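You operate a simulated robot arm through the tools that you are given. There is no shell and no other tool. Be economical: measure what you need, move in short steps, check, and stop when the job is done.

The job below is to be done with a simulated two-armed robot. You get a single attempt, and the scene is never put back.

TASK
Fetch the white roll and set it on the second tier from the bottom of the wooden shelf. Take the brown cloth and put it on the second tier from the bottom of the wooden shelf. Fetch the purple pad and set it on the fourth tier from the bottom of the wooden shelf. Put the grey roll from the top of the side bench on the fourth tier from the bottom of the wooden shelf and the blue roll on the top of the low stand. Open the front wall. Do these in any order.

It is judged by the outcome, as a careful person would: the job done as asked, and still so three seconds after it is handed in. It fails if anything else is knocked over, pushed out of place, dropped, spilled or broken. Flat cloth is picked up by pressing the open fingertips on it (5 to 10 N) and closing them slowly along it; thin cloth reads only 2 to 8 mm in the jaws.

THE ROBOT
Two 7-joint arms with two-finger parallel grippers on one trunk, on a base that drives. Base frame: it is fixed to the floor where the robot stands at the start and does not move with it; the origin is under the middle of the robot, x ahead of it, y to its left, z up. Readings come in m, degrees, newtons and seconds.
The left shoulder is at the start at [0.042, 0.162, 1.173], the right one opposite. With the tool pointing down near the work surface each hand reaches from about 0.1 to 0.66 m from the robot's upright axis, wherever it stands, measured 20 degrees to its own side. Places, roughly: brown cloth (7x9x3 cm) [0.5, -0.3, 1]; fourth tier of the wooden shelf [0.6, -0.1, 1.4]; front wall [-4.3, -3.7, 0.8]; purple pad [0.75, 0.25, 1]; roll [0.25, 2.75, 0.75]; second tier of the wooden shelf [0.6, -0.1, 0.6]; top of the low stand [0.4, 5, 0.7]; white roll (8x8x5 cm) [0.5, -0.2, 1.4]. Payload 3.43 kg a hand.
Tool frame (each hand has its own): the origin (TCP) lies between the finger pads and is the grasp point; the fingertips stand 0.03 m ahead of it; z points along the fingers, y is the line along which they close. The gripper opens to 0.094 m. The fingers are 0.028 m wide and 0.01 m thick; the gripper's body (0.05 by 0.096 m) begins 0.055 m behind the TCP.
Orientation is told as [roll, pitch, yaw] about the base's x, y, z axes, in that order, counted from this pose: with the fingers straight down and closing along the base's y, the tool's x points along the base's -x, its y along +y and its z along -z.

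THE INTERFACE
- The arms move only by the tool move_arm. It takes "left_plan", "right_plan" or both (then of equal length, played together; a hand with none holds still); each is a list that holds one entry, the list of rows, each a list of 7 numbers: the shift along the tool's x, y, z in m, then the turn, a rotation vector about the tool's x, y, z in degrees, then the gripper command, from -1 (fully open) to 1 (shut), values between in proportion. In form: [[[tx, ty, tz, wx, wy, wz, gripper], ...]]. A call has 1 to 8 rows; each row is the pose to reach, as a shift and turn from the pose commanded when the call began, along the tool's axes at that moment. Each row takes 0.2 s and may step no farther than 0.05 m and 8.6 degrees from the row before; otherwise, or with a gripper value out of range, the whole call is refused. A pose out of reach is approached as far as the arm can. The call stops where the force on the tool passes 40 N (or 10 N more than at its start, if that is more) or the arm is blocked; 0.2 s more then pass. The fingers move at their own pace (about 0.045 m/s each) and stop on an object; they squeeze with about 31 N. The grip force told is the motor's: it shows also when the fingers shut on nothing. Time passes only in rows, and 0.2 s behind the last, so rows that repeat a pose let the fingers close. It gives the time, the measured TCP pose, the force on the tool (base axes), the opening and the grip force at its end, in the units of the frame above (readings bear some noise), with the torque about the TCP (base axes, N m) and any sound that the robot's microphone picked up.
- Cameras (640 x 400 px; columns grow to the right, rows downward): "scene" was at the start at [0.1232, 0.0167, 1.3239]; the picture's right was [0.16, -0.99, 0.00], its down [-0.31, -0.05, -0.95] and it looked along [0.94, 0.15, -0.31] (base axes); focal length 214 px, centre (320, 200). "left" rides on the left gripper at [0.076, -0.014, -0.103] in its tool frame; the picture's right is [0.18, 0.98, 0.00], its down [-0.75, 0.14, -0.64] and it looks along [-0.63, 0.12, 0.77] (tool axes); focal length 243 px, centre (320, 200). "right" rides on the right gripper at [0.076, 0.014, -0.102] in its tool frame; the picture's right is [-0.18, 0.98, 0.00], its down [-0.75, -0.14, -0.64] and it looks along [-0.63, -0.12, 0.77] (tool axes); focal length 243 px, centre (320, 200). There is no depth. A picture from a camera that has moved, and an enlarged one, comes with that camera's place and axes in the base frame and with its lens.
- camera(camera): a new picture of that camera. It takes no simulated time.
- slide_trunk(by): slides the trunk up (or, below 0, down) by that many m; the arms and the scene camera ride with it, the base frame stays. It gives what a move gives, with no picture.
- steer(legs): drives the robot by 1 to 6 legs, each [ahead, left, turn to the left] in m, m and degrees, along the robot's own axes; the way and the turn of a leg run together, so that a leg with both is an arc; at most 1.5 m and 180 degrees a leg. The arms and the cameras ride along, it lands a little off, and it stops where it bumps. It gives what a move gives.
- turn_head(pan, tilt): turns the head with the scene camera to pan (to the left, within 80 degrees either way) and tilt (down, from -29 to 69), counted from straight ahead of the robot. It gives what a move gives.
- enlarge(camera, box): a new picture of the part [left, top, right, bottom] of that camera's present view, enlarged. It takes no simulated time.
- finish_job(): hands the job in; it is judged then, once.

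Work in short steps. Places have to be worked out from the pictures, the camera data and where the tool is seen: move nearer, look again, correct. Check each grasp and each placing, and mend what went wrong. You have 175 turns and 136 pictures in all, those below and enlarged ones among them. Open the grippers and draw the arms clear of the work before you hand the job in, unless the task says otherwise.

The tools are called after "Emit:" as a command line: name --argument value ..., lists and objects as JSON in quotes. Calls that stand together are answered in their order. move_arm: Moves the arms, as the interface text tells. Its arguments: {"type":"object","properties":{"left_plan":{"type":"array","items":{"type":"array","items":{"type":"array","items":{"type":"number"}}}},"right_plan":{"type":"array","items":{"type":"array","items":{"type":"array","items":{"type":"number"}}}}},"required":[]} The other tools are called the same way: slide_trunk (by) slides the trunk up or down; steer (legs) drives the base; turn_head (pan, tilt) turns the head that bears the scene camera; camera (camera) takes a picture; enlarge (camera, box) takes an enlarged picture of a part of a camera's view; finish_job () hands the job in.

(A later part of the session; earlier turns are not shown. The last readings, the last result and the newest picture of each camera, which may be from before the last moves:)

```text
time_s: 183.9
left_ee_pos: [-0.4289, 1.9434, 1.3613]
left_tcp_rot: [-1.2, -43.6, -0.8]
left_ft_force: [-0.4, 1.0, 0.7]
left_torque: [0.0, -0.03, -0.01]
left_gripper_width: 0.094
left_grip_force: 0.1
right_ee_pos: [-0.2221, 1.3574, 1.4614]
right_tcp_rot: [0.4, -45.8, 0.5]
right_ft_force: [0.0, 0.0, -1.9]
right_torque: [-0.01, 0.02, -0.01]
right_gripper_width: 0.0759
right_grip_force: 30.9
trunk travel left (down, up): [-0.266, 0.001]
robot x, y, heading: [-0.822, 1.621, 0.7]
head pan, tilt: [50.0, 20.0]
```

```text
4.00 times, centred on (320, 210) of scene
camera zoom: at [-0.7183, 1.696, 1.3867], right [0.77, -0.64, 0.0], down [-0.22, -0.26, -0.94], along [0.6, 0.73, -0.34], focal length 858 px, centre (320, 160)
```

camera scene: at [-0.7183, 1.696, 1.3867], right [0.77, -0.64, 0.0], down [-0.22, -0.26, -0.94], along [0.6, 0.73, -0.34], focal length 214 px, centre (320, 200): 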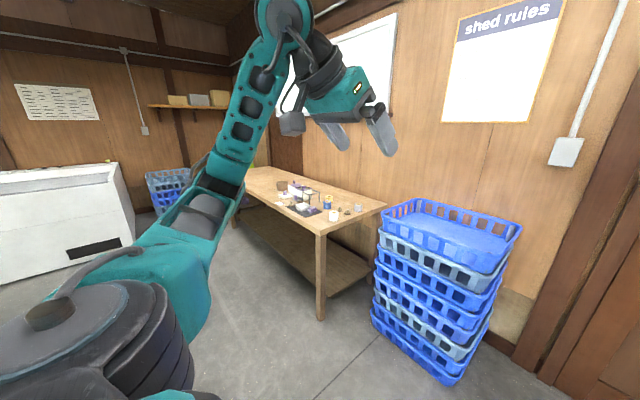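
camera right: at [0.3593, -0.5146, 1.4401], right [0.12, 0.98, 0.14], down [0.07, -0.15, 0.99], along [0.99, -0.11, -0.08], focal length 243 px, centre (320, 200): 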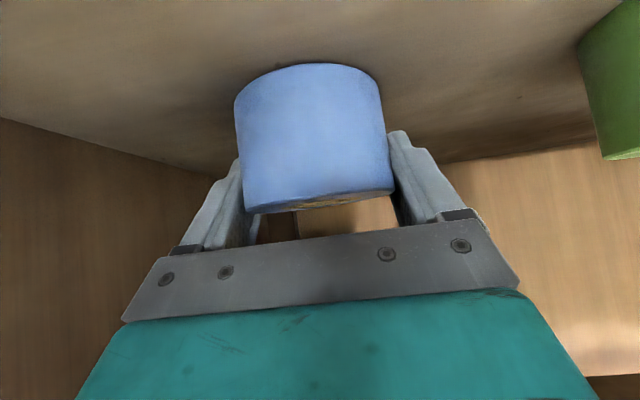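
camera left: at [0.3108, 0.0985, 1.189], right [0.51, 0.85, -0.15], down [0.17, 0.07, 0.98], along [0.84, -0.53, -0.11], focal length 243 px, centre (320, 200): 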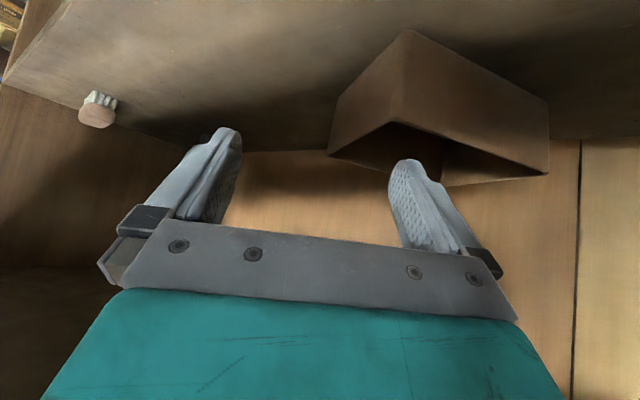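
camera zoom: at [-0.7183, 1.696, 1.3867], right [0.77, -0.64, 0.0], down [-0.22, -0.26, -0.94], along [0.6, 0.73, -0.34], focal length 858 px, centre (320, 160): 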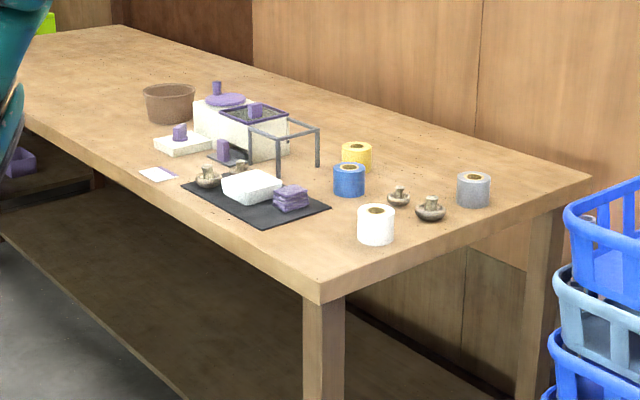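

Important: the bench holds its own blue roll next to the grey one. The sentence names the side bench as the source for the grey and blue rolls, so the bench's blue is the one meant; I'll return the shelf's light-blue roll to its spot when I go back (it stays in the right hand meanwhile). Now I go in front of the bench.

Emit:
steer --legs '[[0, 1.08, -0.7], [0.48, 0, 0]]'

Emit:
turn_head --pan 15 --tilt 35

Emit:
camera --camera "scene"

```text
time_s: 191.9
left_ee_pos: [0.053, 3.0167, 1.3607]
left_tcp_rot: [-1.2, -43.7, -1.4]
left_ft_force: [-0.3, -0.7, 1.3]
left_torque: [0.01, -0.03, -0.02]
left_gripper_width: 0.0938
left_grip_force: 0.1
right_ee_pos: [0.254, 2.4294, 1.4613]
right_tcp_rot: [0.4, -45.8, -0.1]
right_ft_force: [-0.3, 0.6, -1.7]
right_torque: [0.02, -0.01, 0.03]
right_gripper_width: 0.0759
right_grip_force: 31.0
trunk travel left (down, up): [-0.266, 0.001]
robot x, y, heading: [-0.338, 2.7031, -0.1]
head pan, tilt: [50.0, 20.0]
```

```text
time_s: 192.9
left_ee_pos: [0.0518, 3.0167, 1.361]
left_tcp_rot: [-1.2, -43.8, -1.5]
left_ft_force: [-1.0, 0.4, 0.8]
left_torque: [0.0, -0.03, -0.01]
left_gripper_width: 0.0939
left_grip_force: 0.0
right_ee_pos: [0.2536, 2.43, 1.4611]
right_tcp_rot: [0.4, -45.9, -0.1]
right_ft_force: [-0.2, 0.7, -0.8]
right_torque: [0.02, -0.02, -0.02]
right_gripper_width: 0.0759
right_grip_force: 31.0
trunk travel left (down, up): [-0.266, 0.001]
robot x, y, heading: [-0.34, 2.7021, -0.3]
head pan, tilt: [15.0, 35.0]
```

```text
35 pictures are left
camera scene: at [-0.2141, 2.7249, 1.3629], right [0.26, -0.97, 0.0], down [-0.55, -0.15, -0.82], along [0.79, 0.21, -0.57], focal length 214 px, centre (320, 200)
```

scene: 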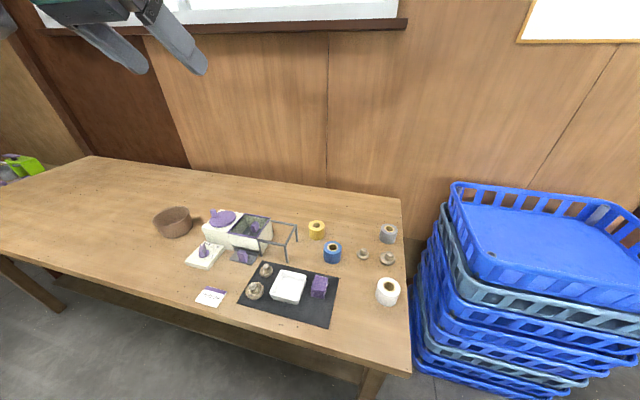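

Triangulation: bench top z≈0.785; blue roll (0.268, 2.811), grey roll (0.402, 2.629), both ≈6 cm in diameter. I lower the trunk and bring the left hand above the blue roll, pointing steeply down.

Emit:
slide_trunk --by -0.25

Emit:
move_arm --left_plan '[[[-0.0228, -0.034, 0.0218, 0, 5, 0, -1], [-0.0457, -0.0687, 0.0437, 0, 10, 0, -1], [-0.0685, -0.103, 0.0655, 0, 15, 0, -1], [-0.0913, -0.137, 0.0873, 0, 20, 0, -1], [-0.114, -0.172, 0.109, 0, 25, 0, -1], [-0.137, -0.206, 0.131, 0, 29, 0, -1]]]'

Emit:
camera --camera "left"

```text
time_s: 195.5
left_ee_pos: [0.0538, 3.0167, 1.1099]
left_tcp_rot: [-1.2, -43.7, -1.5]
left_ft_force: [0.1, -0.4, -0.3]
left_torque: [-0.02, -0.01, 0.01]
left_gripper_width: 0.0939
left_grip_force: 0.1
right_ee_pos: [0.2538, 2.4293, 1.2116]
right_tcp_rot: [0.5, -46.0, -0.1]
right_ft_force: [-0.2, -0.5, -1.3]
right_torque: [0.01, 0.01, -0.01]
right_gripper_width: 0.0756
right_grip_force: 31.7
trunk travel left (down, up): [-0.016, 0.251]
robot x, y, heading: [-0.338, 2.6998, -0.2]
head pan, tilt: [15.0, 35.0]
```

```text
time_s: 196.9
left_ee_pos: [0.2333, 2.8036, 1.1126]
left_tcp_rot: [-0.7, -14.7, -2.2]
left_ft_force: [-0.6, 0.4, 0.2]
left_torque: [-0.01, -0.02, -0.02]
left_gripper_width: 0.0938
left_grip_force: 0.1
right_ee_pos: [0.2536, 2.4291, 1.2123]
right_tcp_rot: [0.5, -45.8, -0.3]
right_ft_force: [0.5, 0.0, -1.0]
right_torque: [0.03, -0.03, 0.0]
right_gripper_width: 0.0758
right_grip_force: 30.6
trunk travel left (down, up): [-0.016, 0.251]
robot x, y, heading: [-0.3404, 2.7018, -0.1]
head pan, tilt: [15.0, 35.0]
```

```text
34 pictures are left
camera left: at [0.1331, 2.7929, 1.1925], right [-0.14, 0.99, -0.06], down [0.57, 0.13, 0.81], along [0.81, 0.08, -0.58], focal length 243 px, centre (320, 200)
```

left: 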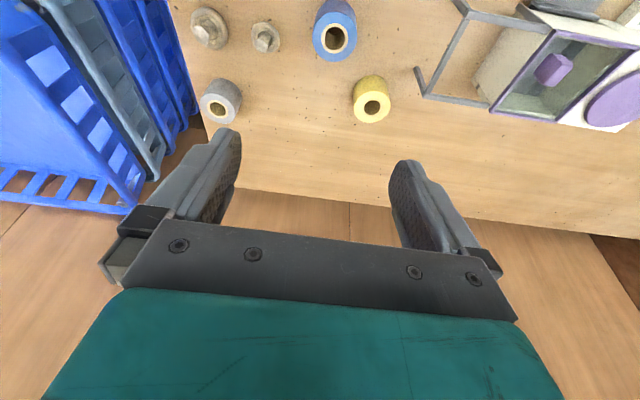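

Blue confirmed at (0.270, 2.809), grey at (0.404, 2.631). I descend to z≈0.90 above the blue roll.

Emit:
move_arm --left_plan '[[[0.0036, 0.0014, 0.043, 0, 0, 0, -1], [0.0072, 0.0028, 0.086, 0, 0, 0, -1], [0.0108, 0.0042, 0.129, 0, 0, 0, -1], [0.0144, 0.0056, 0.172, 0, 0, 0, -1], [0.018, 0.007, 0.215, 0, 0, 0, -1]]]'

Emit:
camera --camera "left"

```text
time_s: 198.1
left_ee_pos: [0.271, 2.8063, 0.9001]
left_tcp_rot: [-0.9, -14.6, -1.9]
left_ft_force: [-1.1, -0.4, -0.5]
left_torque: [0.01, 0.01, -0.01]
left_gripper_width: 0.0941
left_grip_force: 0.0
right_ee_pos: [0.253, 2.4301, 1.2107]
right_tcp_rot: [0.5, -45.8, -0.1]
right_ft_force: [0.1, -0.6, -0.6]
right_torque: [-0.02, -0.03, 0.02]
right_gripper_width: 0.0756
right_grip_force: 31.2
trunk travel left (down, up): [-0.016, 0.251]
robot x, y, heading: [-0.3415, 2.6994, -0.2]
head pan, tilt: [15.0, 35.0]
```

```text
33 pictures are left
camera left: at [0.1713, 2.7961, 0.9807], right [-0.14, 0.99, -0.06], down [0.57, 0.13, 0.81], along [0.81, 0.08, -0.58], focal length 243 px, centre (320, 200)
```

left: 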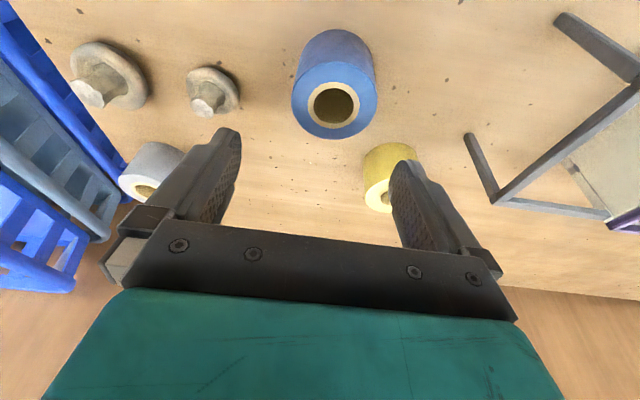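

Blue: centre (0.278, 2.811), top z≈0.814. I lower to z≈0.808 and close.

Emit:
move_arm --left_plan '[[[0.0083, 0.005, 0.045, 0, 0, 0, -1], [0.015, 0.005, 0.08, 0, 0, 0, -1], [0.0166, 0.005, 0.091, 0, 0, 0, -1], [0.0166, 0.005, 0.091, 0, 0, 0, 0], [0.0166, 0.005, 0.091, 0, 0, 0, 1], [0.0166, 0.005, 0.091, 0, 0, 0, 1], [0.0166, 0.005, 0.091, 0, 0, 0, 1]]]'

Emit:
camera --camera "left"

```text
time_s: 199.7
left_ee_pos: [0.2768, 2.8074, 0.8127]
left_tcp_rot: [-1.1, -15.1, -2.2]
left_ft_force: [-1.4, 6.5, 25.1]
left_torque: [1.11, 0.16, -0.1]
left_gripper_width: 0.0633
left_grip_force: 31.0
right_ee_pos: [0.2515, 2.4282, 1.2127]
right_tcp_rot: [0.4, -46.0, -0.1]
right_ft_force: [0.0, -0.1, -1.4]
right_torque: [0.02, -0.02, 0.02]
right_gripper_width: 0.0759
right_grip_force: 30.9
trunk travel left (down, up): [-0.016, 0.251]
robot x, y, heading: [-0.3378, 2.7043, 0.0]
head pan, tilt: [15.0, 35.0]
```

```text
32 pictures are left
camera left: at [0.1777, 2.7979, 0.8923], right [-0.14, 0.99, -0.07], down [0.57, 0.13, 0.81], along [0.81, 0.07, -0.58], focal length 243 px, centre (320, 200)
```

left: 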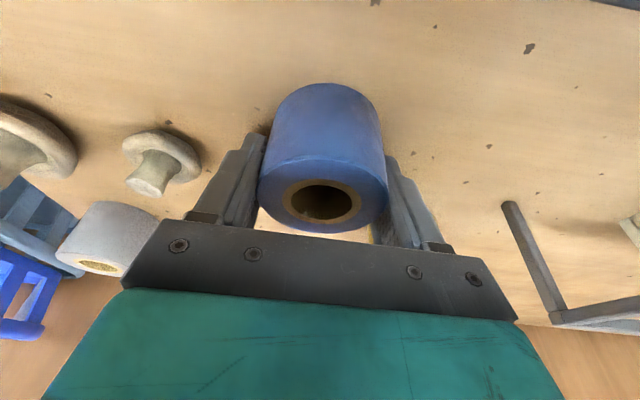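

Gripped (63 mm; tips just on the table at TCP 0.813). I lift 0.28 m straight up and look left for the low stand.

Emit:
move_arm --left_plan '[[[-0.004, 0, -0.015, 0, 0, 0, 1], [-0.0146, 0, -0.055, 0, 0, 0, 1], [-0.0255, 0, -0.097, 0, 0, 0, 1], [-0.0364, 0, -0.138, 0, 0, 0, 1], [-0.0473, 0, -0.18, 0, 0, 0, 1], [-0.058, 0, -0.22, 0, 0, 0, 1], [-0.071, 0, -0.27, 0, 0, 0, 1]]]'

Emit:
turn_head --pan 70 --tilt 20

Emit:
camera --camera "scene"

```text
refused: row 7 steps farther than a row can; nothing moved
```

```text
time_s: 200.9
left_ee_pos: [0.2785, 2.8063, 0.8144]
left_tcp_rot: [-1.0, -15.1, -2.1]
left_ft_force: [1.6, -4.7, 23.9]
left_torque: [0.64, 0.05, -0.33]
left_gripper_width: 0.0632
left_grip_force: 31.3
right_ee_pos: [0.2519, 2.4293, 1.213]
right_tcp_rot: [0.5, -46.1, -0.2]
right_ft_force: [-0.6, -0.2, -1.0]
right_torque: [0.0, -0.02, 0.03]
right_gripper_width: 0.076
right_grip_force: 31.0
trunk travel left (down, up): [-0.016, 0.251]
robot x, y, heading: [-0.3383, 2.7003, -0.0]
head pan, tilt: [70.0, 20.0]
```

```text
31 pictures are left
camera scene: at [-0.269, 2.7887, 1.137], right [0.94, -0.34, 0.0], down [-0.12, -0.32, -0.94], along [0.32, 0.88, -0.34], focal length 214 px, centre (320, 200)
```

scene: 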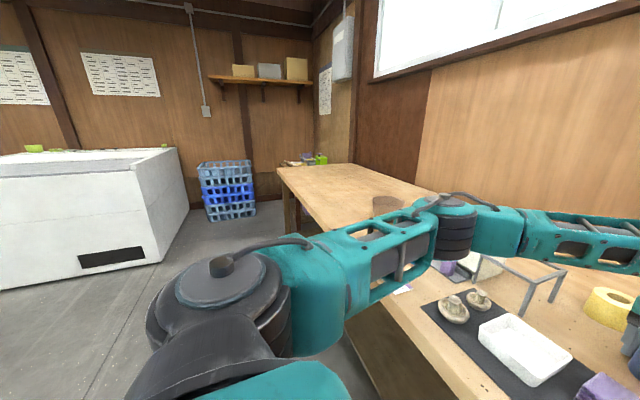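

Row too long; I lift with smaller steps.

Emit:
move_arm --left_plan '[[[-0.004, 0, -0.015, 0, 0, 0, 1], [-0.0146, 0, -0.055, 0, 0, 0, 1], [-0.0255, 0, -0.097, 0, 0, 0, 1], [-0.0364, 0, -0.138, 0, 0, 0, 1], [-0.0473, 0, -0.18, 0, 0, 0, 1], [-0.058, 0, -0.22, 0, 0, 0, 1], [-0.069, 0, -0.262, 0, 0, 0, 1]]]'

Emit:
steer --legs '[[-0.45, 0, 0], [0, 1.4, 0], [0, 0.65, 0]]'

Emit:
turn_head --pan 15 --tilt 25

Emit:
camera --camera "scene"

```text
time_s: 202.5
left_ee_pos: [0.2775, 2.8121, 1.0827]
left_tcp_rot: [-0.6, -14.8, -2.4]
left_ft_force: [1.0, -0.4, -0.8]
left_torque: [0.01, 0.0, 0.05]
left_gripper_width: 0.0636
left_grip_force: 31.0
right_ee_pos: [0.2542, 2.4276, 1.211]
right_tcp_rot: [0.6, -46.0, -0.3]
right_ft_force: [-0.7, -1.1, -2.5]
right_torque: [0.03, -0.03, 0.06]
right_gripper_width: 0.0758
right_grip_force: 31.1
trunk travel left (down, up): [-0.016, 0.251]
robot x, y, heading: [-0.3445, 2.7003, -0.0]
head pan, tilt: [70.0, 20.0]
```

```text
time_s: 213.7
left_ee_pos: [-0.1737, 4.5741, 1.0825]
left_tcp_rot: [-0.9, -14.8, -0.2]
left_ft_force: [0.2, -0.4, -0.9]
left_torque: [0.0, -0.01, -0.02]
left_gripper_width: 0.0632
left_grip_force: 30.8
right_ee_pos: [-0.1933, 4.1901, 1.2123]
right_tcp_rot: [0.0, -45.9, 1.9]
right_ft_force: [-0.3, 0.0, -0.7]
right_torque: [0.02, -0.01, -0.02]
right_gripper_width: 0.0759
right_grip_force: 30.6
trunk travel left (down, up): [-0.016, 0.251]
robot x, y, heading: [-0.7897, 4.4464, 0.8]
head pan, tilt: [70.0, 20.0]
stopped in leg 3: the robot was blocked; the commanded pose is now the measured one
```

```text
time_s: 215.0
left_ee_pos: [-0.1736, 4.5752, 1.0825]
left_tcp_rot: [-1.0, -14.7, -0.3]
left_ft_force: [0.5, 0.6, -2.1]
left_torque: [-0.02, 0.01, -0.03]
left_gripper_width: 0.0633
left_grip_force: 31.0
right_ee_pos: [-0.193, 4.1921, 1.2137]
right_tcp_rot: [0.1, -45.9, 1.9]
right_ft_force: [0.6, -0.6, -1.1]
right_torque: [-0.02, -0.02, 0.02]
right_gripper_width: 0.0756
right_grip_force: 31.3
trunk travel left (down, up): [-0.016, 0.251]
robot x, y, heading: [-0.7895, 4.4453, 0.8]
head pan, tilt: [15.0, 25.0]
```

```text
30 pictures are left
camera scene: at [-0.6617, 4.473, 1.1286], right [0.28, -0.96, 0.0], down [-0.41, -0.12, -0.91], along [0.87, 0.25, -0.42], focal length 214 px, centre (320, 200)
```

scene: 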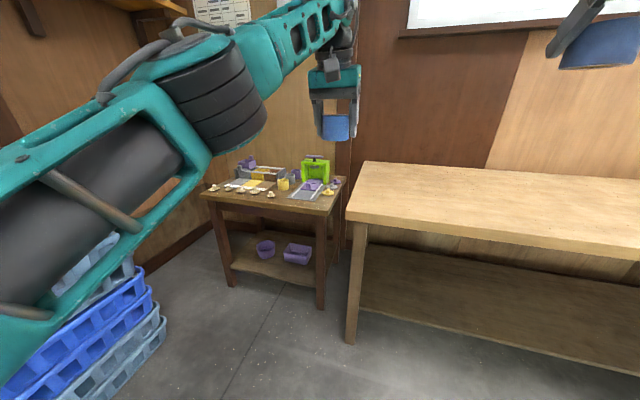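

The base bumped near the crate stack on the left; I step back right 0.12 m and zoom in on the low stand top.

Emit:
steer --legs '[[0, -0.12, -0.8]]'

Emit:
enlarge --camera "scene" --box '[180, 130, 380, 255]'

Emit:
turn_head --pan 60 --tilt 45

Emit:
camera --camera "scene"

```text
time_s: 216.2
left_ee_pos: [-0.1713, 4.4479, 1.082]
left_tcp_rot: [-1.0, -14.7, -1.2]
left_ft_force: [-0.3, -0.4, -1.2]
left_torque: [0.0, -0.02, 0.0]
left_gripper_width: 0.0633
left_grip_force: 30.7
right_ee_pos: [-0.1969, 4.0639, 1.2122]
right_tcp_rot: [0.0, -46.0, 1.1]
right_ft_force: [-0.1, -0.7, -1.6]
right_torque: [0.03, 0.0, 0.03]
right_gripper_width: 0.0758
right_grip_force: 31.2
trunk travel left (down, up): [-0.016, 0.251]
robot x, y, heading: [-0.787, 4.3282, 0.3]
head pan, tilt: [15.0, 25.0]
```

```text
3.20 times, centred on (280, 192) of scene
camera zoom: at [-0.6602, 4.3526, 1.1286], right [0.26, -0.97, 0.0], down [-0.41, -0.11, -0.91], along [0.87, 0.24, -0.42], focal length 686 px, centre (448, 224)
```

zoom: 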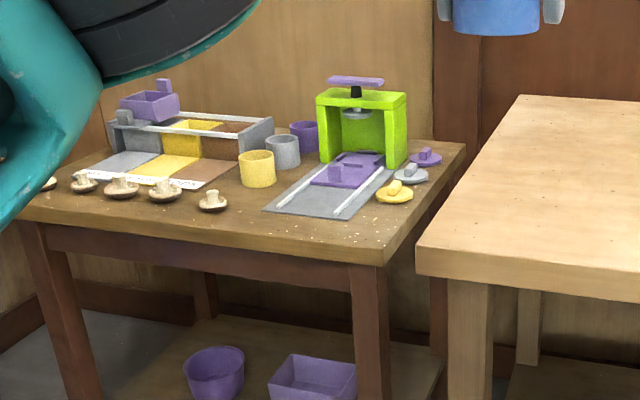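

```text
time_s: 217.3
left_ee_pos: [-0.17, 4.4476, 1.0817]
left_tcp_rot: [-1.1, -14.7, -1.1]
left_ft_force: [0.2, 0.4, -0.3]
left_torque: [-0.02, -0.01, 0.03]
left_gripper_width: 0.0631
left_grip_force: 30.8
right_ee_pos: [-0.1953, 4.0649, 1.2136]
right_tcp_rot: [0.0, -45.9, 1.2]
right_ft_force: [-0.2, 0.2, -1.0]
right_torque: [-0.01, -0.01, -0.01]
right_gripper_width: 0.0757
right_grip_force: 31.3
trunk travel left (down, up): [-0.016, 0.251]
robot x, y, heading: [-0.7895, 4.3284, 0.1]
head pan, tilt: [60.0, 45.0]
```

```text
28 pictures are left
camera scene: at [-0.7086, 4.3994, 1.0981], right [0.87, -0.5, 0.0], down [-0.35, -0.61, -0.71], along [0.35, 0.61, -0.71], focal length 214 px, centre (320, 200)
```

scene: 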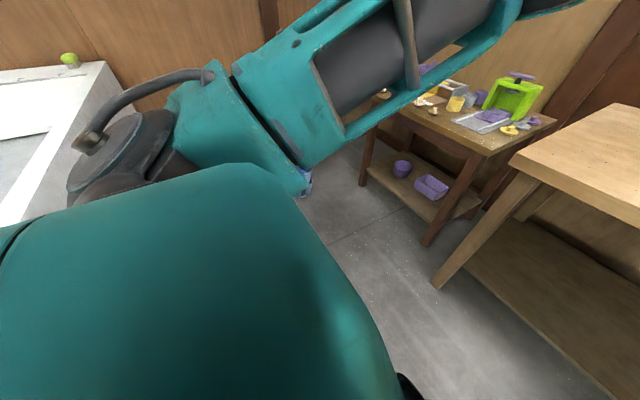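

Stand top spans about x 0.085–0.61, y 4.65–5.24; a free front strip lies at ≈(0.14, 4.78) in front of the press tray. I drive there: ahead 0.3, then left 0.25.

Emit:
steer --legs '[[0.28, 0, 0], [0, 0.3, 0]]'

Emit:
camera --camera "left"

```text
time_s: 220.9
left_ee_pos: [0.1113, 4.7485, 1.0821]
left_tcp_rot: [-1.1, -14.8, -1.2]
left_ft_force: [-0.2, 0.6, -0.4]
left_torque: [0.0, -0.01, 0.0]
left_gripper_width: 0.0631
left_grip_force: 30.6
right_ee_pos: [0.0858, 4.3659, 1.2137]
right_tcp_rot: [0.0, -46.0, 0.9]
right_ft_force: [-0.5, 0.0, -2.1]
right_torque: [0.0, -0.01, -0.06]
right_gripper_width: 0.0758
right_grip_force: 31.0
trunk travel left (down, up): [-0.016, 0.251]
robot x, y, heading: [-0.5092, 4.6319, 0.4]
head pan, tilt: [60.0, 45.0]
```

```text
27 pictures are left
camera left: at [0.0115, 4.7382, 1.1619], right [-0.15, 0.99, -0.06], down [0.57, 0.14, 0.81], along [0.81, 0.09, -0.58], focal length 243 px, centre (320, 200)
```

left: 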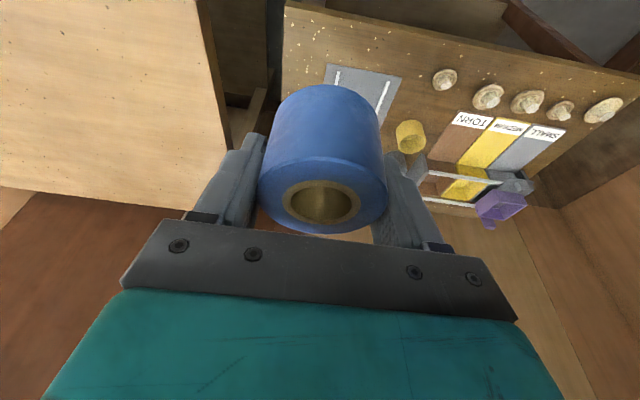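

Triangulated: stand top z≈0.667, front edge x≈0.158, tray starts at x≈0.247. I'll set the roll at (0.203, 4.815). Drive ahead 0.095 and left 0.065, then lower.

Emit:
steer --legs '[[0.092, 0.066, 0]]'

Emit:
move_arm --left_plan '[[[0.0114, 0, 0.0435, 0, 0, 0, 1], [0.0229, 0, 0.087, 0, 0, 0, 1], [0.0343, 0, 0.1305, 0, 0, 0, 1], [0.0457, 0, 0.174, 0, 0, 0, 1], [0.0572, 0, 0.2176, 0, 0, 0, 1], [0.0686, 0, 0.2611, 0, 0, 0, 1]]]'

Emit:
camera --camera "left"

```text
time_s: 222.2
left_ee_pos: [0.2045, 4.8148, 1.0822]
left_tcp_rot: [-1.0, -14.6, -1.1]
left_ft_force: [-0.5, 0.5, -1.1]
left_torque: [-0.04, -0.04, 0.02]
left_gripper_width: 0.063
left_grip_force: 31.2
right_ee_pos: [0.1781, 4.4314, 1.2122]
right_tcp_rot: [0.0, -46.0, 1.0]
right_ft_force: [0.0, 0.0, -1.5]
right_torque: [0.0, 0.02, -0.01]
right_gripper_width: 0.0757
right_grip_force: 30.6
trunk travel left (down, up): [-0.016, 0.251]
robot x, y, heading: [-0.4173, 4.6948, 0.0]
head pan, tilt: [60.0, 45.0]
```

```text
time_s: 223.6
left_ee_pos: [0.204, 4.8101, 0.8117]
left_tcp_rot: [-1.2, -14.9, -1.2]
left_ft_force: [0.5, -0.4, -1.0]
left_torque: [-0.01, -0.01, 0.0]
left_gripper_width: 0.0633
left_grip_force: 30.6
right_ee_pos: [0.1788, 4.4301, 1.2124]
right_tcp_rot: [-0.1, -46.0, 1.0]
right_ft_force: [-0.5, -0.4, -2.2]
right_torque: [-0.03, 0.03, -0.01]
right_gripper_width: 0.0759
right_grip_force: 31.8
trunk travel left (down, up): [-0.016, 0.251]
robot x, y, heading: [-0.4151, 4.6954, 0.1]
head pan, tilt: [60.0, 45.0]
```

```text
26 pictures are left
camera left: at [0.1031, 4.799, 0.8917], right [-0.15, 0.99, -0.06], down [0.57, 0.14, 0.81], along [0.81, 0.09, -0.58], focal length 243 px, centre (320, 200)
```

left: 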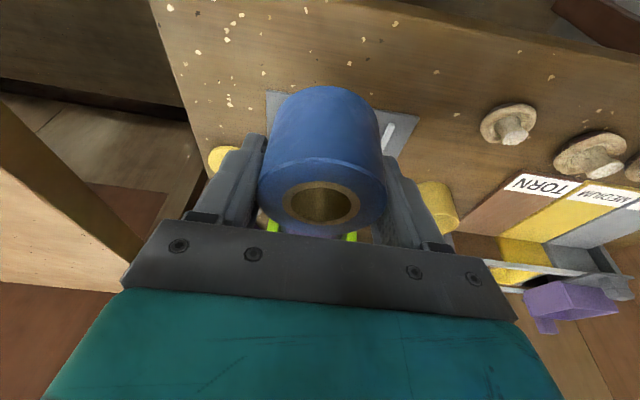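

Placement spot verified free (roll between front edge 0.155 and tray 0.247). I lower to contact.

Emit:
move_arm --left_plan '[[[0.0116, 0, 0.044, 0, 0, 0, 1], [0.022, 0, 0.084, 0, 0, 0, 1], [0.0257, 0, 0.098, 0, 0, 0, 1], [0.0275, 0, 0.1045, 0, 0, 0, 1], [0.029, 0, 0.11, 0, 0, 0, 1], [0.0301, 0, 0.1145, 0, 0, 0, 1]]]'

```text
time_s: 224.7
left_ee_pos: [0.206, 4.8084, 0.7137]
left_tcp_rot: [-1.2, -15.5, -1.1]
left_ft_force: [-4.4, 0.0, 15.8]
left_torque: [0.55, 0.21, 0.3]
left_gripper_width: 0.0634
left_grip_force: 31.2
right_ee_pos: [0.1784, 4.4306, 1.2136]
right_tcp_rot: [0.0, -46.0, 1.0]
right_ft_force: [0.3, -0.7, -2.5]
right_torque: [-0.01, 0.0, 0.01]
right_gripper_width: 0.0758
right_grip_force: 30.9
trunk travel left (down, up): [-0.016, 0.251]
robot x, y, heading: [-0.4165, 4.6991, 0.2]
head pan, tilt: [60.0, 45.0]
stopped in row 5 (left hand): the force on the tool passed its limit (the readings are from after the stop); the commanded pose is now the measured one
```

Contact at TCP z 0.714. I open moderately and rise straight up.

Emit:
move_arm --left_plan '[[[-0.0005, 0, -0.002, 0, 0, 0, 0.2], [-0.0005, 0, -0.002, 0, 0, 0, -0.6], [-0.0005, 0, -0.002, 0, 0, 0, -0.6], [-0.011, 0, -0.042, 0, 0, 0, -0.6], [-0.022, 0, -0.084, 0, 0, 0, -0.6], [-0.033, 0, -0.126, 0, 0, 0, -0.6], [-0.044, 0, -0.168, 0, 0, 0, -0.6]]]'

Emit:
move_arm --left_plan '[[[-0.011, 0, -0.042, 0, 0, 0, -1], [-0.022, 0, -0.084, 0, 0, 0, -1], [-0.033, 0, -0.126, 0, 0, 0, -1], [-0.044, 0, -0.168, 0, 0, 0, -1]]]'

Emit:
camera --camera "left"

```text
time_s: 226.3
left_ee_pos: [0.2028, 4.8119, 0.8842]
left_tcp_rot: [-1.1, -15.1, -1.1]
left_ft_force: [0.8, 0.6, 0.1]
left_torque: [-0.03, -0.02, -0.02]
left_gripper_width: 0.0753
left_grip_force: 0.0
right_ee_pos: [0.1783, 4.431, 1.2113]
right_tcp_rot: [0.0, -46.0, 1.0]
right_ft_force: [-0.3, 1.3, -1.9]
right_torque: [-0.04, 0.0, 0.03]
right_gripper_width: 0.0761
right_grip_force: 31.1
trunk travel left (down, up): [-0.016, 0.251]
robot x, y, heading: [-0.4164, 4.6952, -0.1]
head pan, tilt: [60.0, 45.0]
```

```text
time_s: 227.3
left_ee_pos: [0.2038, 4.815, 1.0572]
left_tcp_rot: [-1.1, -15.2, -1.2]
left_ft_force: [-0.6, 0.0, -0.6]
left_torque: [-0.01, 0.0, 0.01]
left_gripper_width: 0.0941
left_grip_force: 0.1
right_ee_pos: [0.1787, 4.4328, 1.2123]
right_tcp_rot: [0.1, -46.0, 1.0]
right_ft_force: [0.0, 0.4, -1.0]
right_torque: [-0.02, -0.06, 0.0]
right_gripper_width: 0.0759
right_grip_force: 30.5
trunk travel left (down, up): [-0.016, 0.251]
robot x, y, heading: [-0.417, 4.6954, 0.2]
head pan, tilt: [60.0, 45.0]
```

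```text
25 pictures are left
camera left: at [0.102, 4.8036, 1.1366], right [-0.15, 0.99, -0.07], down [0.56, 0.14, 0.82], along [0.81, 0.09, -0.58], focal length 243 px, centre (320, 200)
```

left: 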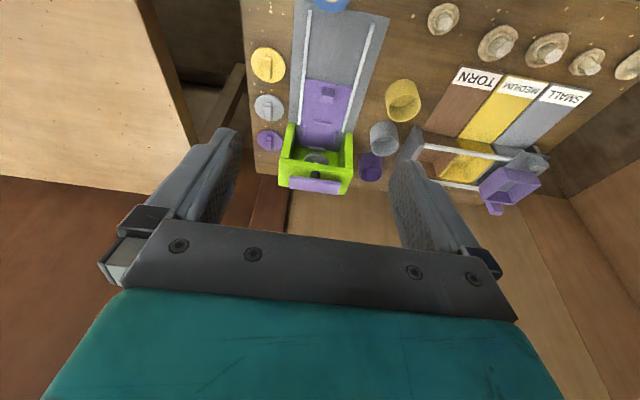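

The blue roll stands on the low stand. Next the grey roll at (0.404, 2.631): I drive back along the bench and approach its end diagonally (heading 40°) between bench corner and crates.

Emit:
steer --legs '[[-0.2, 0, 0], [0, -1.4, 0], [-0.16, -1.14, 0], [0, 0, 40]]'

Emit:
turn_head --pan 0 --tilt 35

Emit:
camera --camera "scene"

```text
time_s: 242.9
left_ee_pos: [-0.3589, 2.6086, 1.0564]
left_tcp_rot: [-1.2, -15.3, 39.4]
left_ft_force: [0.3, 0.0, -0.3]
left_torque: [0.0, -0.02, 0.01]
left_gripper_width: 0.0941
left_grip_force: 0.0
right_ee_pos: [-0.1279, 2.3006, 1.2129]
right_tcp_rot: [0.0, -45.9, 41.6]
right_ft_force: [0.1, 0.6, -2.0]
right_torque: [-0.02, -0.05, -0.01]
right_gripper_width: 0.0756
right_grip_force: 31.0
trunk travel left (down, up): [-0.016, 0.251]
robot x, y, heading: [-0.7496, 2.1146, 40.6]
head pan, tilt: [60.0, 45.0]
```

```text
time_s: 244.2
left_ee_pos: [-0.3588, 2.6077, 1.0557]
left_tcp_rot: [-1.0, -15.4, 39.4]
left_ft_force: [-0.6, 0.4, 0.0]
left_torque: [-0.01, -0.01, -0.02]
left_gripper_width: 0.0941
left_grip_force: 0.1
right_ee_pos: [-0.1277, 2.3006, 1.2131]
right_tcp_rot: [0.0, -46.0, 41.6]
right_ft_force: [-0.5, 0.0, -1.2]
right_torque: [0.01, 0.01, -0.01]
right_gripper_width: 0.0756
right_grip_force: 30.6
trunk travel left (down, up): [-0.016, 0.251]
robot x, y, heading: [-0.7495, 2.12, 40.7]
head pan, tilt: [0.0, 35.0]
```

```text
24 pictures are left
camera scene: at [-0.6532, 2.1989, 1.1128], right [0.65, -0.76, 0.0], down [-0.43, -0.37, -0.82], along [0.62, 0.53, -0.57], focal length 214 px, centre (320, 200)
```

scene: 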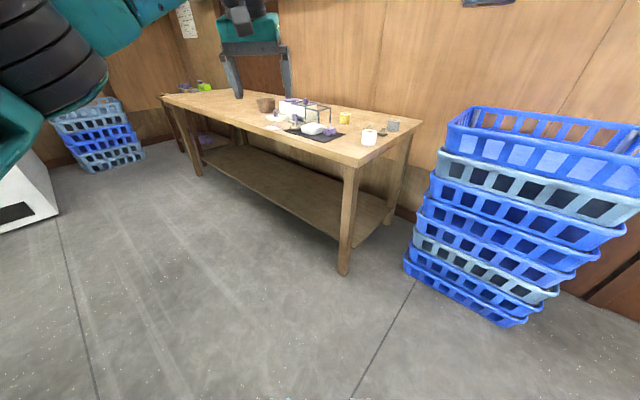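

Gap is adequate (crates front x≈0.40, bench leg at (0.08,2.63)). I drive diagonally to bring the left hand above the grey roll.

Emit:
steer --legs '[[0.579, -0.446, 0]]'

Emit:
camera --camera "left"

```text
time_s: 248.1
left_ee_pos: [0.3524, 2.6465, 1.0563]
left_tcp_rot: [-1.2, -15.4, 39.5]
left_ft_force: [0.4, 0.2, 0.0]
left_torque: [0.01, -0.01, 0.0]
left_gripper_width: 0.0938
left_grip_force: 0.0
right_ee_pos: [0.5848, 2.3396, 1.2109]
right_tcp_rot: [0.0, -45.8, 41.6]
right_ft_force: [-0.5, 0.0, -1.2]
right_torque: [-0.02, -0.01, -0.01]
right_gripper_width: 0.076
right_grip_force: 30.9
trunk travel left (down, up): [-0.016, 0.251]
robot x, y, heading: [-0.04, 2.1555, 40.9]
head pan, tilt: [0.0, 35.0]
stopped in leg 1: the robot was blocked; the commanded pose is now the measured one
```

```text
23 pictures are left
camera left: at [0.2831, 2.5722, 1.1355], right [-0.76, 0.65, -0.07], down [0.33, 0.47, 0.82], along [0.56, 0.6, -0.58], focal length 243 px, centre (320, 200)
```

left: 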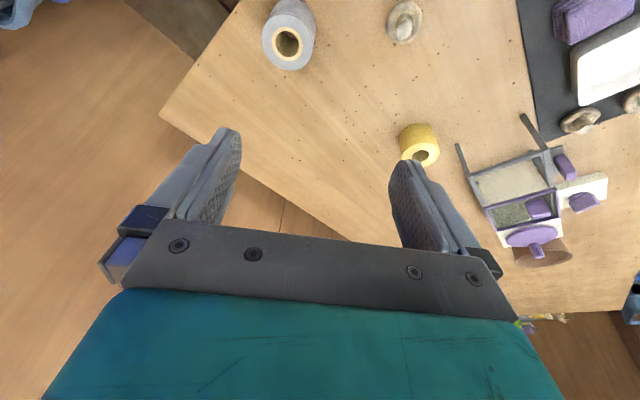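

Stopped just short (touch); I ease back 2.5 cm, and the arm covers the rest: align over the grey roll (0.408, 2.632) and go down to z≈0.90.

Emit:
steer --legs '[[-0.019, 0.016, 0]]'

Emit:
move_arm --left_plan '[[[-0.0024, -0.0158, 0.0411, 0, 0, 0, -1], [-0.0048, -0.0315, 0.0822, 0, 0, 0, -1], [-0.0072, -0.0473, 0.1234, 0, 0, 0, -1], [-0.0096, -0.063, 0.1645, 0, 0, 0, -1]]]'

Emit:
camera --camera "left"

Emit:
turn_head --pan -35 --tilt 50

Emit:
camera --camera "scene"

```text
time_s: 248.9
left_ee_pos: [0.3283, 2.6451, 1.0559]
left_tcp_rot: [-1.1, -15.4, 39.4]
left_ft_force: [-0.6, -0.1, 0.4]
left_torque: [0.02, -0.02, 0.01]
left_gripper_width: 0.0941
left_grip_force: 0.0
right_ee_pos: [0.5586, 2.3392, 1.2121]
right_tcp_rot: [0.0, -45.9, 41.4]
right_ft_force: [0.0, 1.2, -1.8]
right_torque: [-0.01, -0.02, -0.01]
right_gripper_width: 0.0759
right_grip_force: 31.1
trunk travel left (down, up): [-0.016, 0.251]
robot x, y, heading: [-0.0643, 2.1523, 40.7]
head pan, tilt: [0.0, 35.0]
```

```text
time_s: 249.9
left_ee_pos: [0.4068, 2.6268, 0.9012]
left_tcp_rot: [-1.0, -15.3, 39.3]
left_ft_force: [0.4, -0.7, -0.5]
left_torque: [-0.01, -0.03, 0.0]
left_gripper_width: 0.0942
left_grip_force: 0.1
right_ee_pos: [0.5595, 2.3389, 1.2105]
right_tcp_rot: [0.0, -45.8, 41.4]
right_ft_force: [-0.5, -0.1, -1.3]
right_torque: [0.0, -0.03, -0.02]
right_gripper_width: 0.0759
right_grip_force: 31.1
trunk travel left (down, up): [-0.016, 0.251]
robot x, y, heading: [-0.0607, 2.1549, 40.6]
head pan, tilt: [0.0, 35.0]
```

```text
22 pictures are left
camera left: at [0.3371, 2.5524, 0.9793], right [-0.76, 0.65, -0.07], down [0.33, 0.47, 0.82], along [0.56, 0.6, -0.57], focal length 243 px, centre (320, 200)
```

left: 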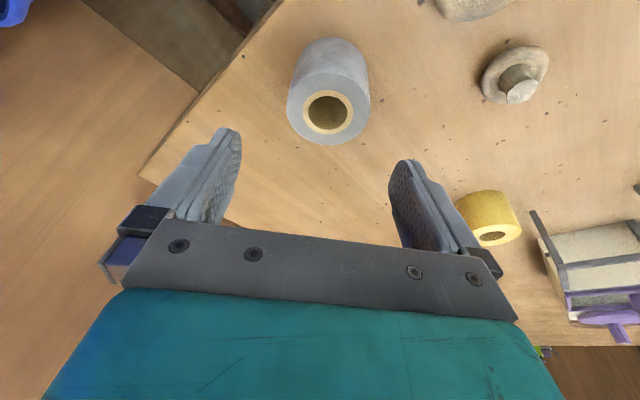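

```text
time_s: 250.9
left_ee_pos: [0.407, 2.6263, 0.9015]
left_tcp_rot: [-1.0, -15.3, 39.3]
left_ft_force: [1.1, -0.8, -0.2]
left_torque: [-0.01, -0.04, 0.0]
left_gripper_width: 0.0941
left_grip_force: 0.0
right_ee_pos: [0.5603, 2.3388, 1.2112]
right_tcp_rot: [0.0, -45.8, 41.5]
right_ft_force: [0.0, -0.1, -1.5]
right_torque: [0.0, -0.02, -0.01]
right_gripper_width: 0.076
right_grip_force: 30.8
trunk travel left (down, up): [-0.016, 0.251]
robot x, y, heading: [-0.0677, 2.153, 40.6]
head pan, tilt: [-35.0, 50.0]
```

```text
21 pictures are left
camera scene: at [0.0429, 2.1874, 1.0912], right [0.1, -0.99, 0.0], down [-0.76, -0.08, -0.64], along [0.64, 0.06, -0.77], focal length 214 px, centre (320, 200)
```

scene: 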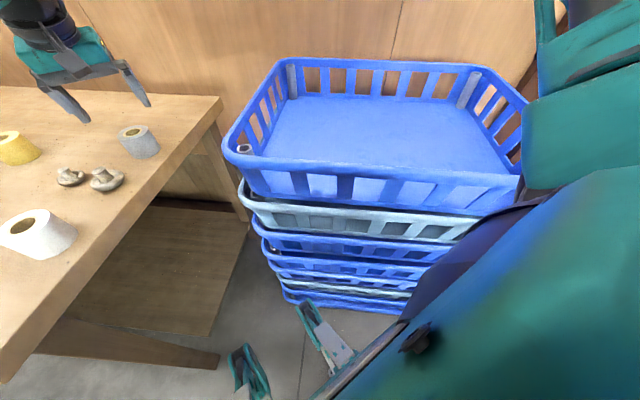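

The crates look intact. Grey roll centre (0.416, 2.636); I lower to z≈0.815 and close.

Emit:
move_arm --left_plan '[[[0.0, 0.002, 0.044, 0, 0, 0, -1], [0.0085, 0.002, 0.077, 0, 0, 0, -1], [0.0101, 0.002, 0.0865, 0, 0, 0, -1], [0.0101, 0.002, 0.0865, 0, 0, 0, 0], [0.0101, 0.002, 0.0865, 0, 0, 0, 1], [0.0101, 0.002, 0.0865, 0, 0, 0, 1], [0.0101, 0.002, 0.0865, 0, 0, 0, 1]]]'

Emit:
move_arm --left_plan '[[[-0.004, 0, -0.015, 0, 0, 0, 1], [-0.0146, 0, -0.055, 0, 0, 0, 1], [-0.0255, 0, -0.097, 0, 0, 0, 1], [-0.0364, 0, -0.138, 0, 0, 0, 1], [-0.0473, 0, -0.18, 0, 0, 0, 1], [-0.058, 0, -0.22, 0, 0, 0, 1], [-0.069, 0, -0.262, 0, 0, 0, 1]]]'

Emit:
camera --camera "left"

```text
time_s: 252.6
left_ee_pos: [0.4116, 2.6347, 0.8126]
left_tcp_rot: [-1.0, -15.2, 39.4]
left_ft_force: [-0.3, -0.5, 1.1]
left_torque: [-0.04, -0.01, 0.0]
left_gripper_width: 0.0617
left_grip_force: 30.7
left hand out of reach, approached as far as the arm can: row 1, 2, 3, 4, 5, 6, 7
right_ee_pos: [0.5585, 2.3396, 1.2111]
right_tcp_rot: [0.0, -45.8, 41.5]
right_ft_force: [0.4, 0.0, -1.6]
right_torque: [0.03, -0.02, -0.02]
right_gripper_width: 0.0757
right_grip_force: 30.8
trunk travel left (down, up): [-0.016, 0.251]
robot x, y, heading: [-0.0619, 2.1547, 40.7]
head pan, tilt: [-35.0, 50.0]
```

```text
time_s: 254.2
left_ee_pos: [0.359, 2.6176, 1.0554]
left_tcp_rot: [-1.1, -15.2, 39.3]
left_ft_force: [0.2, 0.4, -1.1]
left_torque: [0.0, 0.01, 0.01]
left_gripper_width: 0.0617
left_grip_force: 30.6
left hand out of reach, approached as far as the arm can: row 2, 3, 4, 5, 6, 7
right_ee_pos: [0.5583, 2.3385, 1.212]
right_tcp_rot: [0.0, -45.9, 41.5]
right_ft_force: [-0.4, 0.0, -1.8]
right_torque: [0.01, -0.04, 0.03]
right_gripper_width: 0.0757
right_grip_force: 31.0
trunk travel left (down, up): [-0.016, 0.251]
robot x, y, heading: [-0.0646, 2.1573, 40.9]
head pan, tilt: [-35.0, 50.0]
```

```text
20 pictures are left
camera left: at [0.2893, 2.5438, 1.134], right [-0.76, 0.65, -0.07], down [0.33, 0.47, 0.82], along [0.56, 0.6, -0.58], focal length 243 px, centre (320, 200)
```

left: 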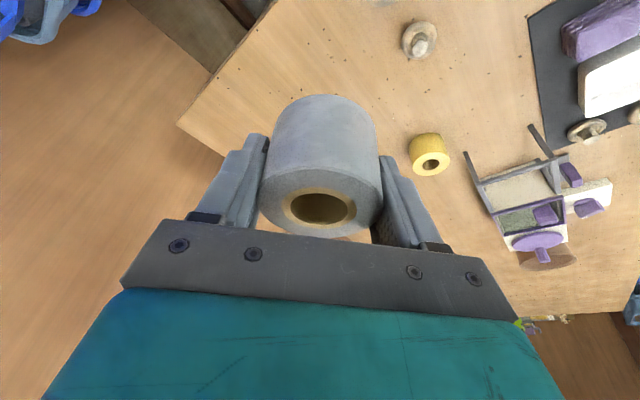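

Grey roll held. I back out, turn to face +x, and drive back to the shelf with both rolls.

Emit:
steer --legs '[[-0.53, 0.458, 0], [0, 0, -40.9], [0, -1.4, 0], [0, -1.02, 0]]'

Emit:
slide_trunk --by 0.25

Emit:
turn_head --pan -15 --tilt 15

Emit:
camera --camera "scene"

```text
time_s: 271.4
left_ee_pos: [-0.1868, -0.2148, 1.0535]
left_tcp_rot: [-1.0, -15.2, -3.3]
left_ft_force: [0.6, -0.2, -0.9]
left_torque: [0.02, -0.03, 0.04]
left_gripper_width: 0.0611
left_grip_force: 30.9
right_ee_pos: [-0.2319, -0.5555, 1.2106]
right_tcp_rot: [0.1, -45.7, -1.2]
right_ft_force: [0.4, 0.3, -0.9]
right_torque: [-0.02, -0.01, -0.05]
right_gripper_width: 0.0758
right_grip_force: 31.1
trunk travel left (down, up): [-0.016, 0.251]
robot x, y, heading: [-0.8166, -0.2705, -2.0]
head pan, tilt: [-35.0, 50.0]
```

```text
time_s: 273.9
left_ee_pos: [-0.1872, -0.2145, 1.3045]
left_tcp_rot: [-1.0, -15.2, -3.3]
left_ft_force: [-0.4, -0.3, -1.7]
left_torque: [-0.01, 0.02, 0.01]
left_gripper_width: 0.0613
left_grip_force: 31.7
right_ee_pos: [-0.23, -0.5544, 1.4612]
right_tcp_rot: [0.0, -45.8, -1.2]
right_ft_force: [-0.7, -0.3, -1.5]
right_torque: [-0.03, -0.02, 0.0]
right_gripper_width: 0.0759
right_grip_force: 30.9
trunk travel left (down, up): [-0.266, 0.001]
robot x, y, heading: [-0.8146, -0.2686, -2.0]
head pan, tilt: [-35.0, 50.0]
```

```text
time_s: 275.0
left_ee_pos: [-0.1876, -0.215, 1.3047]
left_tcp_rot: [-1.1, -15.3, -3.3]
left_ft_force: [-0.7, 0.1, -0.5]
left_torque: [0.01, -0.02, -0.04]
left_gripper_width: 0.0613
left_grip_force: 30.9
right_ee_pos: [-0.2293, -0.5547, 1.4614]
right_tcp_rot: [0.0, -45.8, -1.2]
right_ft_force: [-0.5, 0.0, -0.3]
right_torque: [0.0, 0.0, 0.02]
right_gripper_width: 0.0759
right_grip_force: 30.7
trunk travel left (down, up): [-0.266, 0.001]
robot x, y, heading: [-0.8132, -0.2657, -2.1]
head pan, tilt: [-15.0, 15.0]
```

```text
19 pictures are left
camera scene: at [-0.685, -0.2968, 1.3948], right [-0.29, -0.96, 0.0], down [-0.25, 0.08, -0.97], along [0.92, -0.28, -0.26], focal length 214 px, centre (320, 200)
```

scene: 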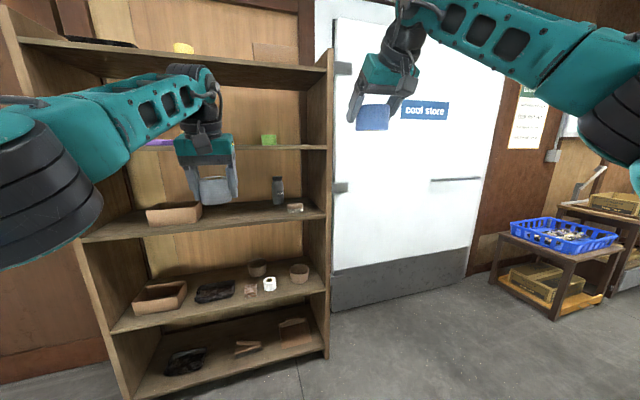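

Both rolls held, the shelf is unchanged. I raise the left hand to z≈1.47, correct the heading, and then approach with both hands above tier 4.

Emit:
move_arm --left_plan '[[[-0.0108, 0, -0.0398, 0, 0, 0, 1], [-0.0217, 0, -0.0797, 0, 0, 0, 1], [-0.0325, 0, -0.1195, 0, 0, 0, 1], [-0.0433, 0, -0.159, 0, 0, 0, 1]]]'

Emit:
steer --legs '[[0.3, 0, 2.1]]'

```text
time_s: 276.0
left_ee_pos: [-0.2559, -0.2087, 1.4155]
left_tcp_rot: [-0.9, -15.5, -3.3]
left_ft_force: [0.0, 0.5, -0.8]
left_torque: [0.06, 0.0, 0.02]
left_gripper_width: 0.0613
left_grip_force: 31.2
left hand out of reach, approached as far as the arm can: row 1, 2, 3, 4
right_ee_pos: [-0.2309, -0.5565, 1.4622]
right_tcp_rot: [0.0, -45.9, -1.2]
right_ft_force: [-1.0, -0.3, -0.2]
right_torque: [0.02, -0.02, 0.0]
right_gripper_width: 0.0761
right_grip_force: 31.2
trunk travel left (down, up): [-0.266, 0.001]
robot x, y, heading: [-0.8172, -0.2671, -1.8]
head pan, tilt: [-15.0, 15.0]
```

```text
time_s: 278.0
left_ee_pos: [0.037, -0.1916, 1.4147]
left_tcp_rot: [-1.1, -15.2, -1.2]
left_ft_force: [-0.1, -0.4, -1.5]
left_torque: [0.02, 0.01, 0.01]
left_gripper_width: 0.0612
left_grip_force: 30.8
right_ee_pos: [0.0735, -0.5398, 1.4614]
right_tcp_rot: [0.0, -45.7, 0.8]
right_ft_force: [1.1, -0.1, -1.6]
right_torque: [0.03, 0.01, -0.01]
right_gripper_width: 0.0759
right_grip_force: 31.0
trunk travel left (down, up): [-0.266, 0.001]
robot x, y, heading: [-0.5189, -0.2732, 0.3]
head pan, tilt: [-15.0, 15.0]
```

The left hand needs to be closer to the body for that height; I retract it (-0.13, +0.1, +0.065).

Emit:
move_arm --left_plan '[[[0.0271, 0.025, -0.0242, 0, 0, 0, 1], [0.0543, 0.05, -0.0485, 0, 0, 0, 1], [0.0814, 0.075, -0.0727, 0, 0, 0, 1], [0.1085, 0.1, -0.097, 0, 0, 0, 1]]]'

Emit:
steer --legs '[[0.3, 0.01, -0.3]]'

Emit:
camera --camera "right"

```text
time_s: 279.0
left_ee_pos: [-0.0908, -0.0879, 1.4789]
left_tcp_rot: [-1.1, -15.4, -1.3]
left_ft_force: [-0.1, -0.5, -0.6]
left_torque: [-0.01, 0.01, -0.01]
left_gripper_width: 0.0613
left_grip_force: 30.8
right_ee_pos: [0.0705, -0.5396, 1.4623]
right_tcp_rot: [0.0, -45.9, 0.7]
right_ft_force: [-0.3, -0.9, -0.9]
right_torque: [-0.01, 0.0, 0.0]
right_gripper_width: 0.0757
right_grip_force: 31.0
trunk travel left (down, up): [-0.266, 0.001]
robot x, y, heading: [-0.5232, -0.2734, 0.0]
head pan, tilt: [-15.0, 15.0]
```

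```text
time_s: 281.0
left_ee_pos: [0.2108, -0.0831, 1.4781]
left_tcp_rot: [-1.1, -15.3, -1.7]
left_ft_force: [1.1, -0.4, -2.5]
left_torque: [-0.01, 0.01, 0.03]
left_gripper_width: 0.0612
left_grip_force: 30.9
right_ee_pos: [0.3716, -0.5345, 1.4621]
right_tcp_rot: [0.0, -45.9, 0.4]
right_ft_force: [-0.3, -0.2, -1.8]
right_torque: [0.03, 0.0, -0.02]
right_gripper_width: 0.0758
right_grip_force: 31.6
trunk travel left (down, up): [-0.266, 0.001]
robot x, y, heading: [-0.2195, -0.2667, -0.4]
head pan, tilt: [-15.0, 15.0]
```

```text
18 pictures are left
camera right: at [0.2441, -0.521, 1.4798], right [0.12, 0.98, 0.13], down [0.07, -0.14, 0.99], along [0.99, -0.11, -0.08], focal length 243 px, centre (320, 200)
```

right: 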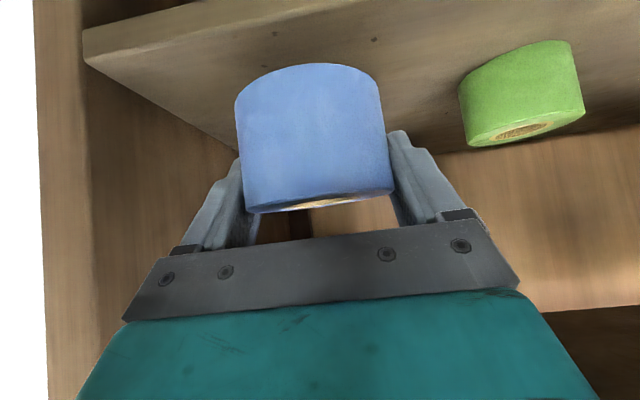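

I drive the last 0.114 m and lower the light-blue roll back to its original spot (TCP 0.486, -0.527, 1.421).

Emit:
steer --legs '[[0.114, 0.007, 0.2]]'

Emit:
move_arm --right_plan '[[[0.0143, 0, 0.014, 0, 0, 0, 1], [0.0235, 0, 0.023, 0, 0, 0, 1], [0.0264, 0, 0.0259, 0, 0, 0, 1], [0.0285, 0, 0.028, 0, 0, 0, 1], [0.0292, 0, 0.0287, 0, 0, 0, 1]]]'

```text
time_s: 282.2
left_ee_pos: [0.3238, -0.0742, 1.4774]
left_tcp_rot: [-1.1, -15.4, -1.5]
left_ft_force: [0.1, -0.1, -1.2]
left_torque: [0.03, 0.04, 0.0]
left_gripper_width: 0.061
left_grip_force: 31.3
right_ee_pos: [0.4852, -0.5251, 1.4614]
right_tcp_rot: [0.0, -45.8, 0.6]
right_ft_force: [0.3, -0.5, -1.2]
right_torque: [0.0, 0.0, 0.03]
right_gripper_width: 0.0762
right_grip_force: 30.8
trunk travel left (down, up): [-0.266, 0.001]
robot x, y, heading: [-0.1074, -0.2573, -0.1]
head pan, tilt: [-15.0, 15.0]
```

```text
time_s: 283.4
left_ee_pos: [0.3236, -0.0741, 1.479]
left_tcp_rot: [-1.0, -15.4, -1.5]
left_ft_force: [0.0, -0.9, -1.6]
left_torque: [0.05, -0.01, -0.01]
left_gripper_width: 0.0612
left_grip_force: 30.8
right_ee_pos: [0.4843, -0.5262, 1.4223]
right_tcp_rot: [0.1, -46.0, 0.5]
right_ft_force: [0.9, -1.2, 3.9]
right_torque: [0.08, 0.09, -0.02]
right_gripper_width: 0.0756
right_grip_force: 30.6
trunk travel left (down, up): [-0.266, 0.001]
robot x, y, heading: [-0.1082, -0.259, -0.1]
head pan, tilt: [-15.0, 15.0]
```

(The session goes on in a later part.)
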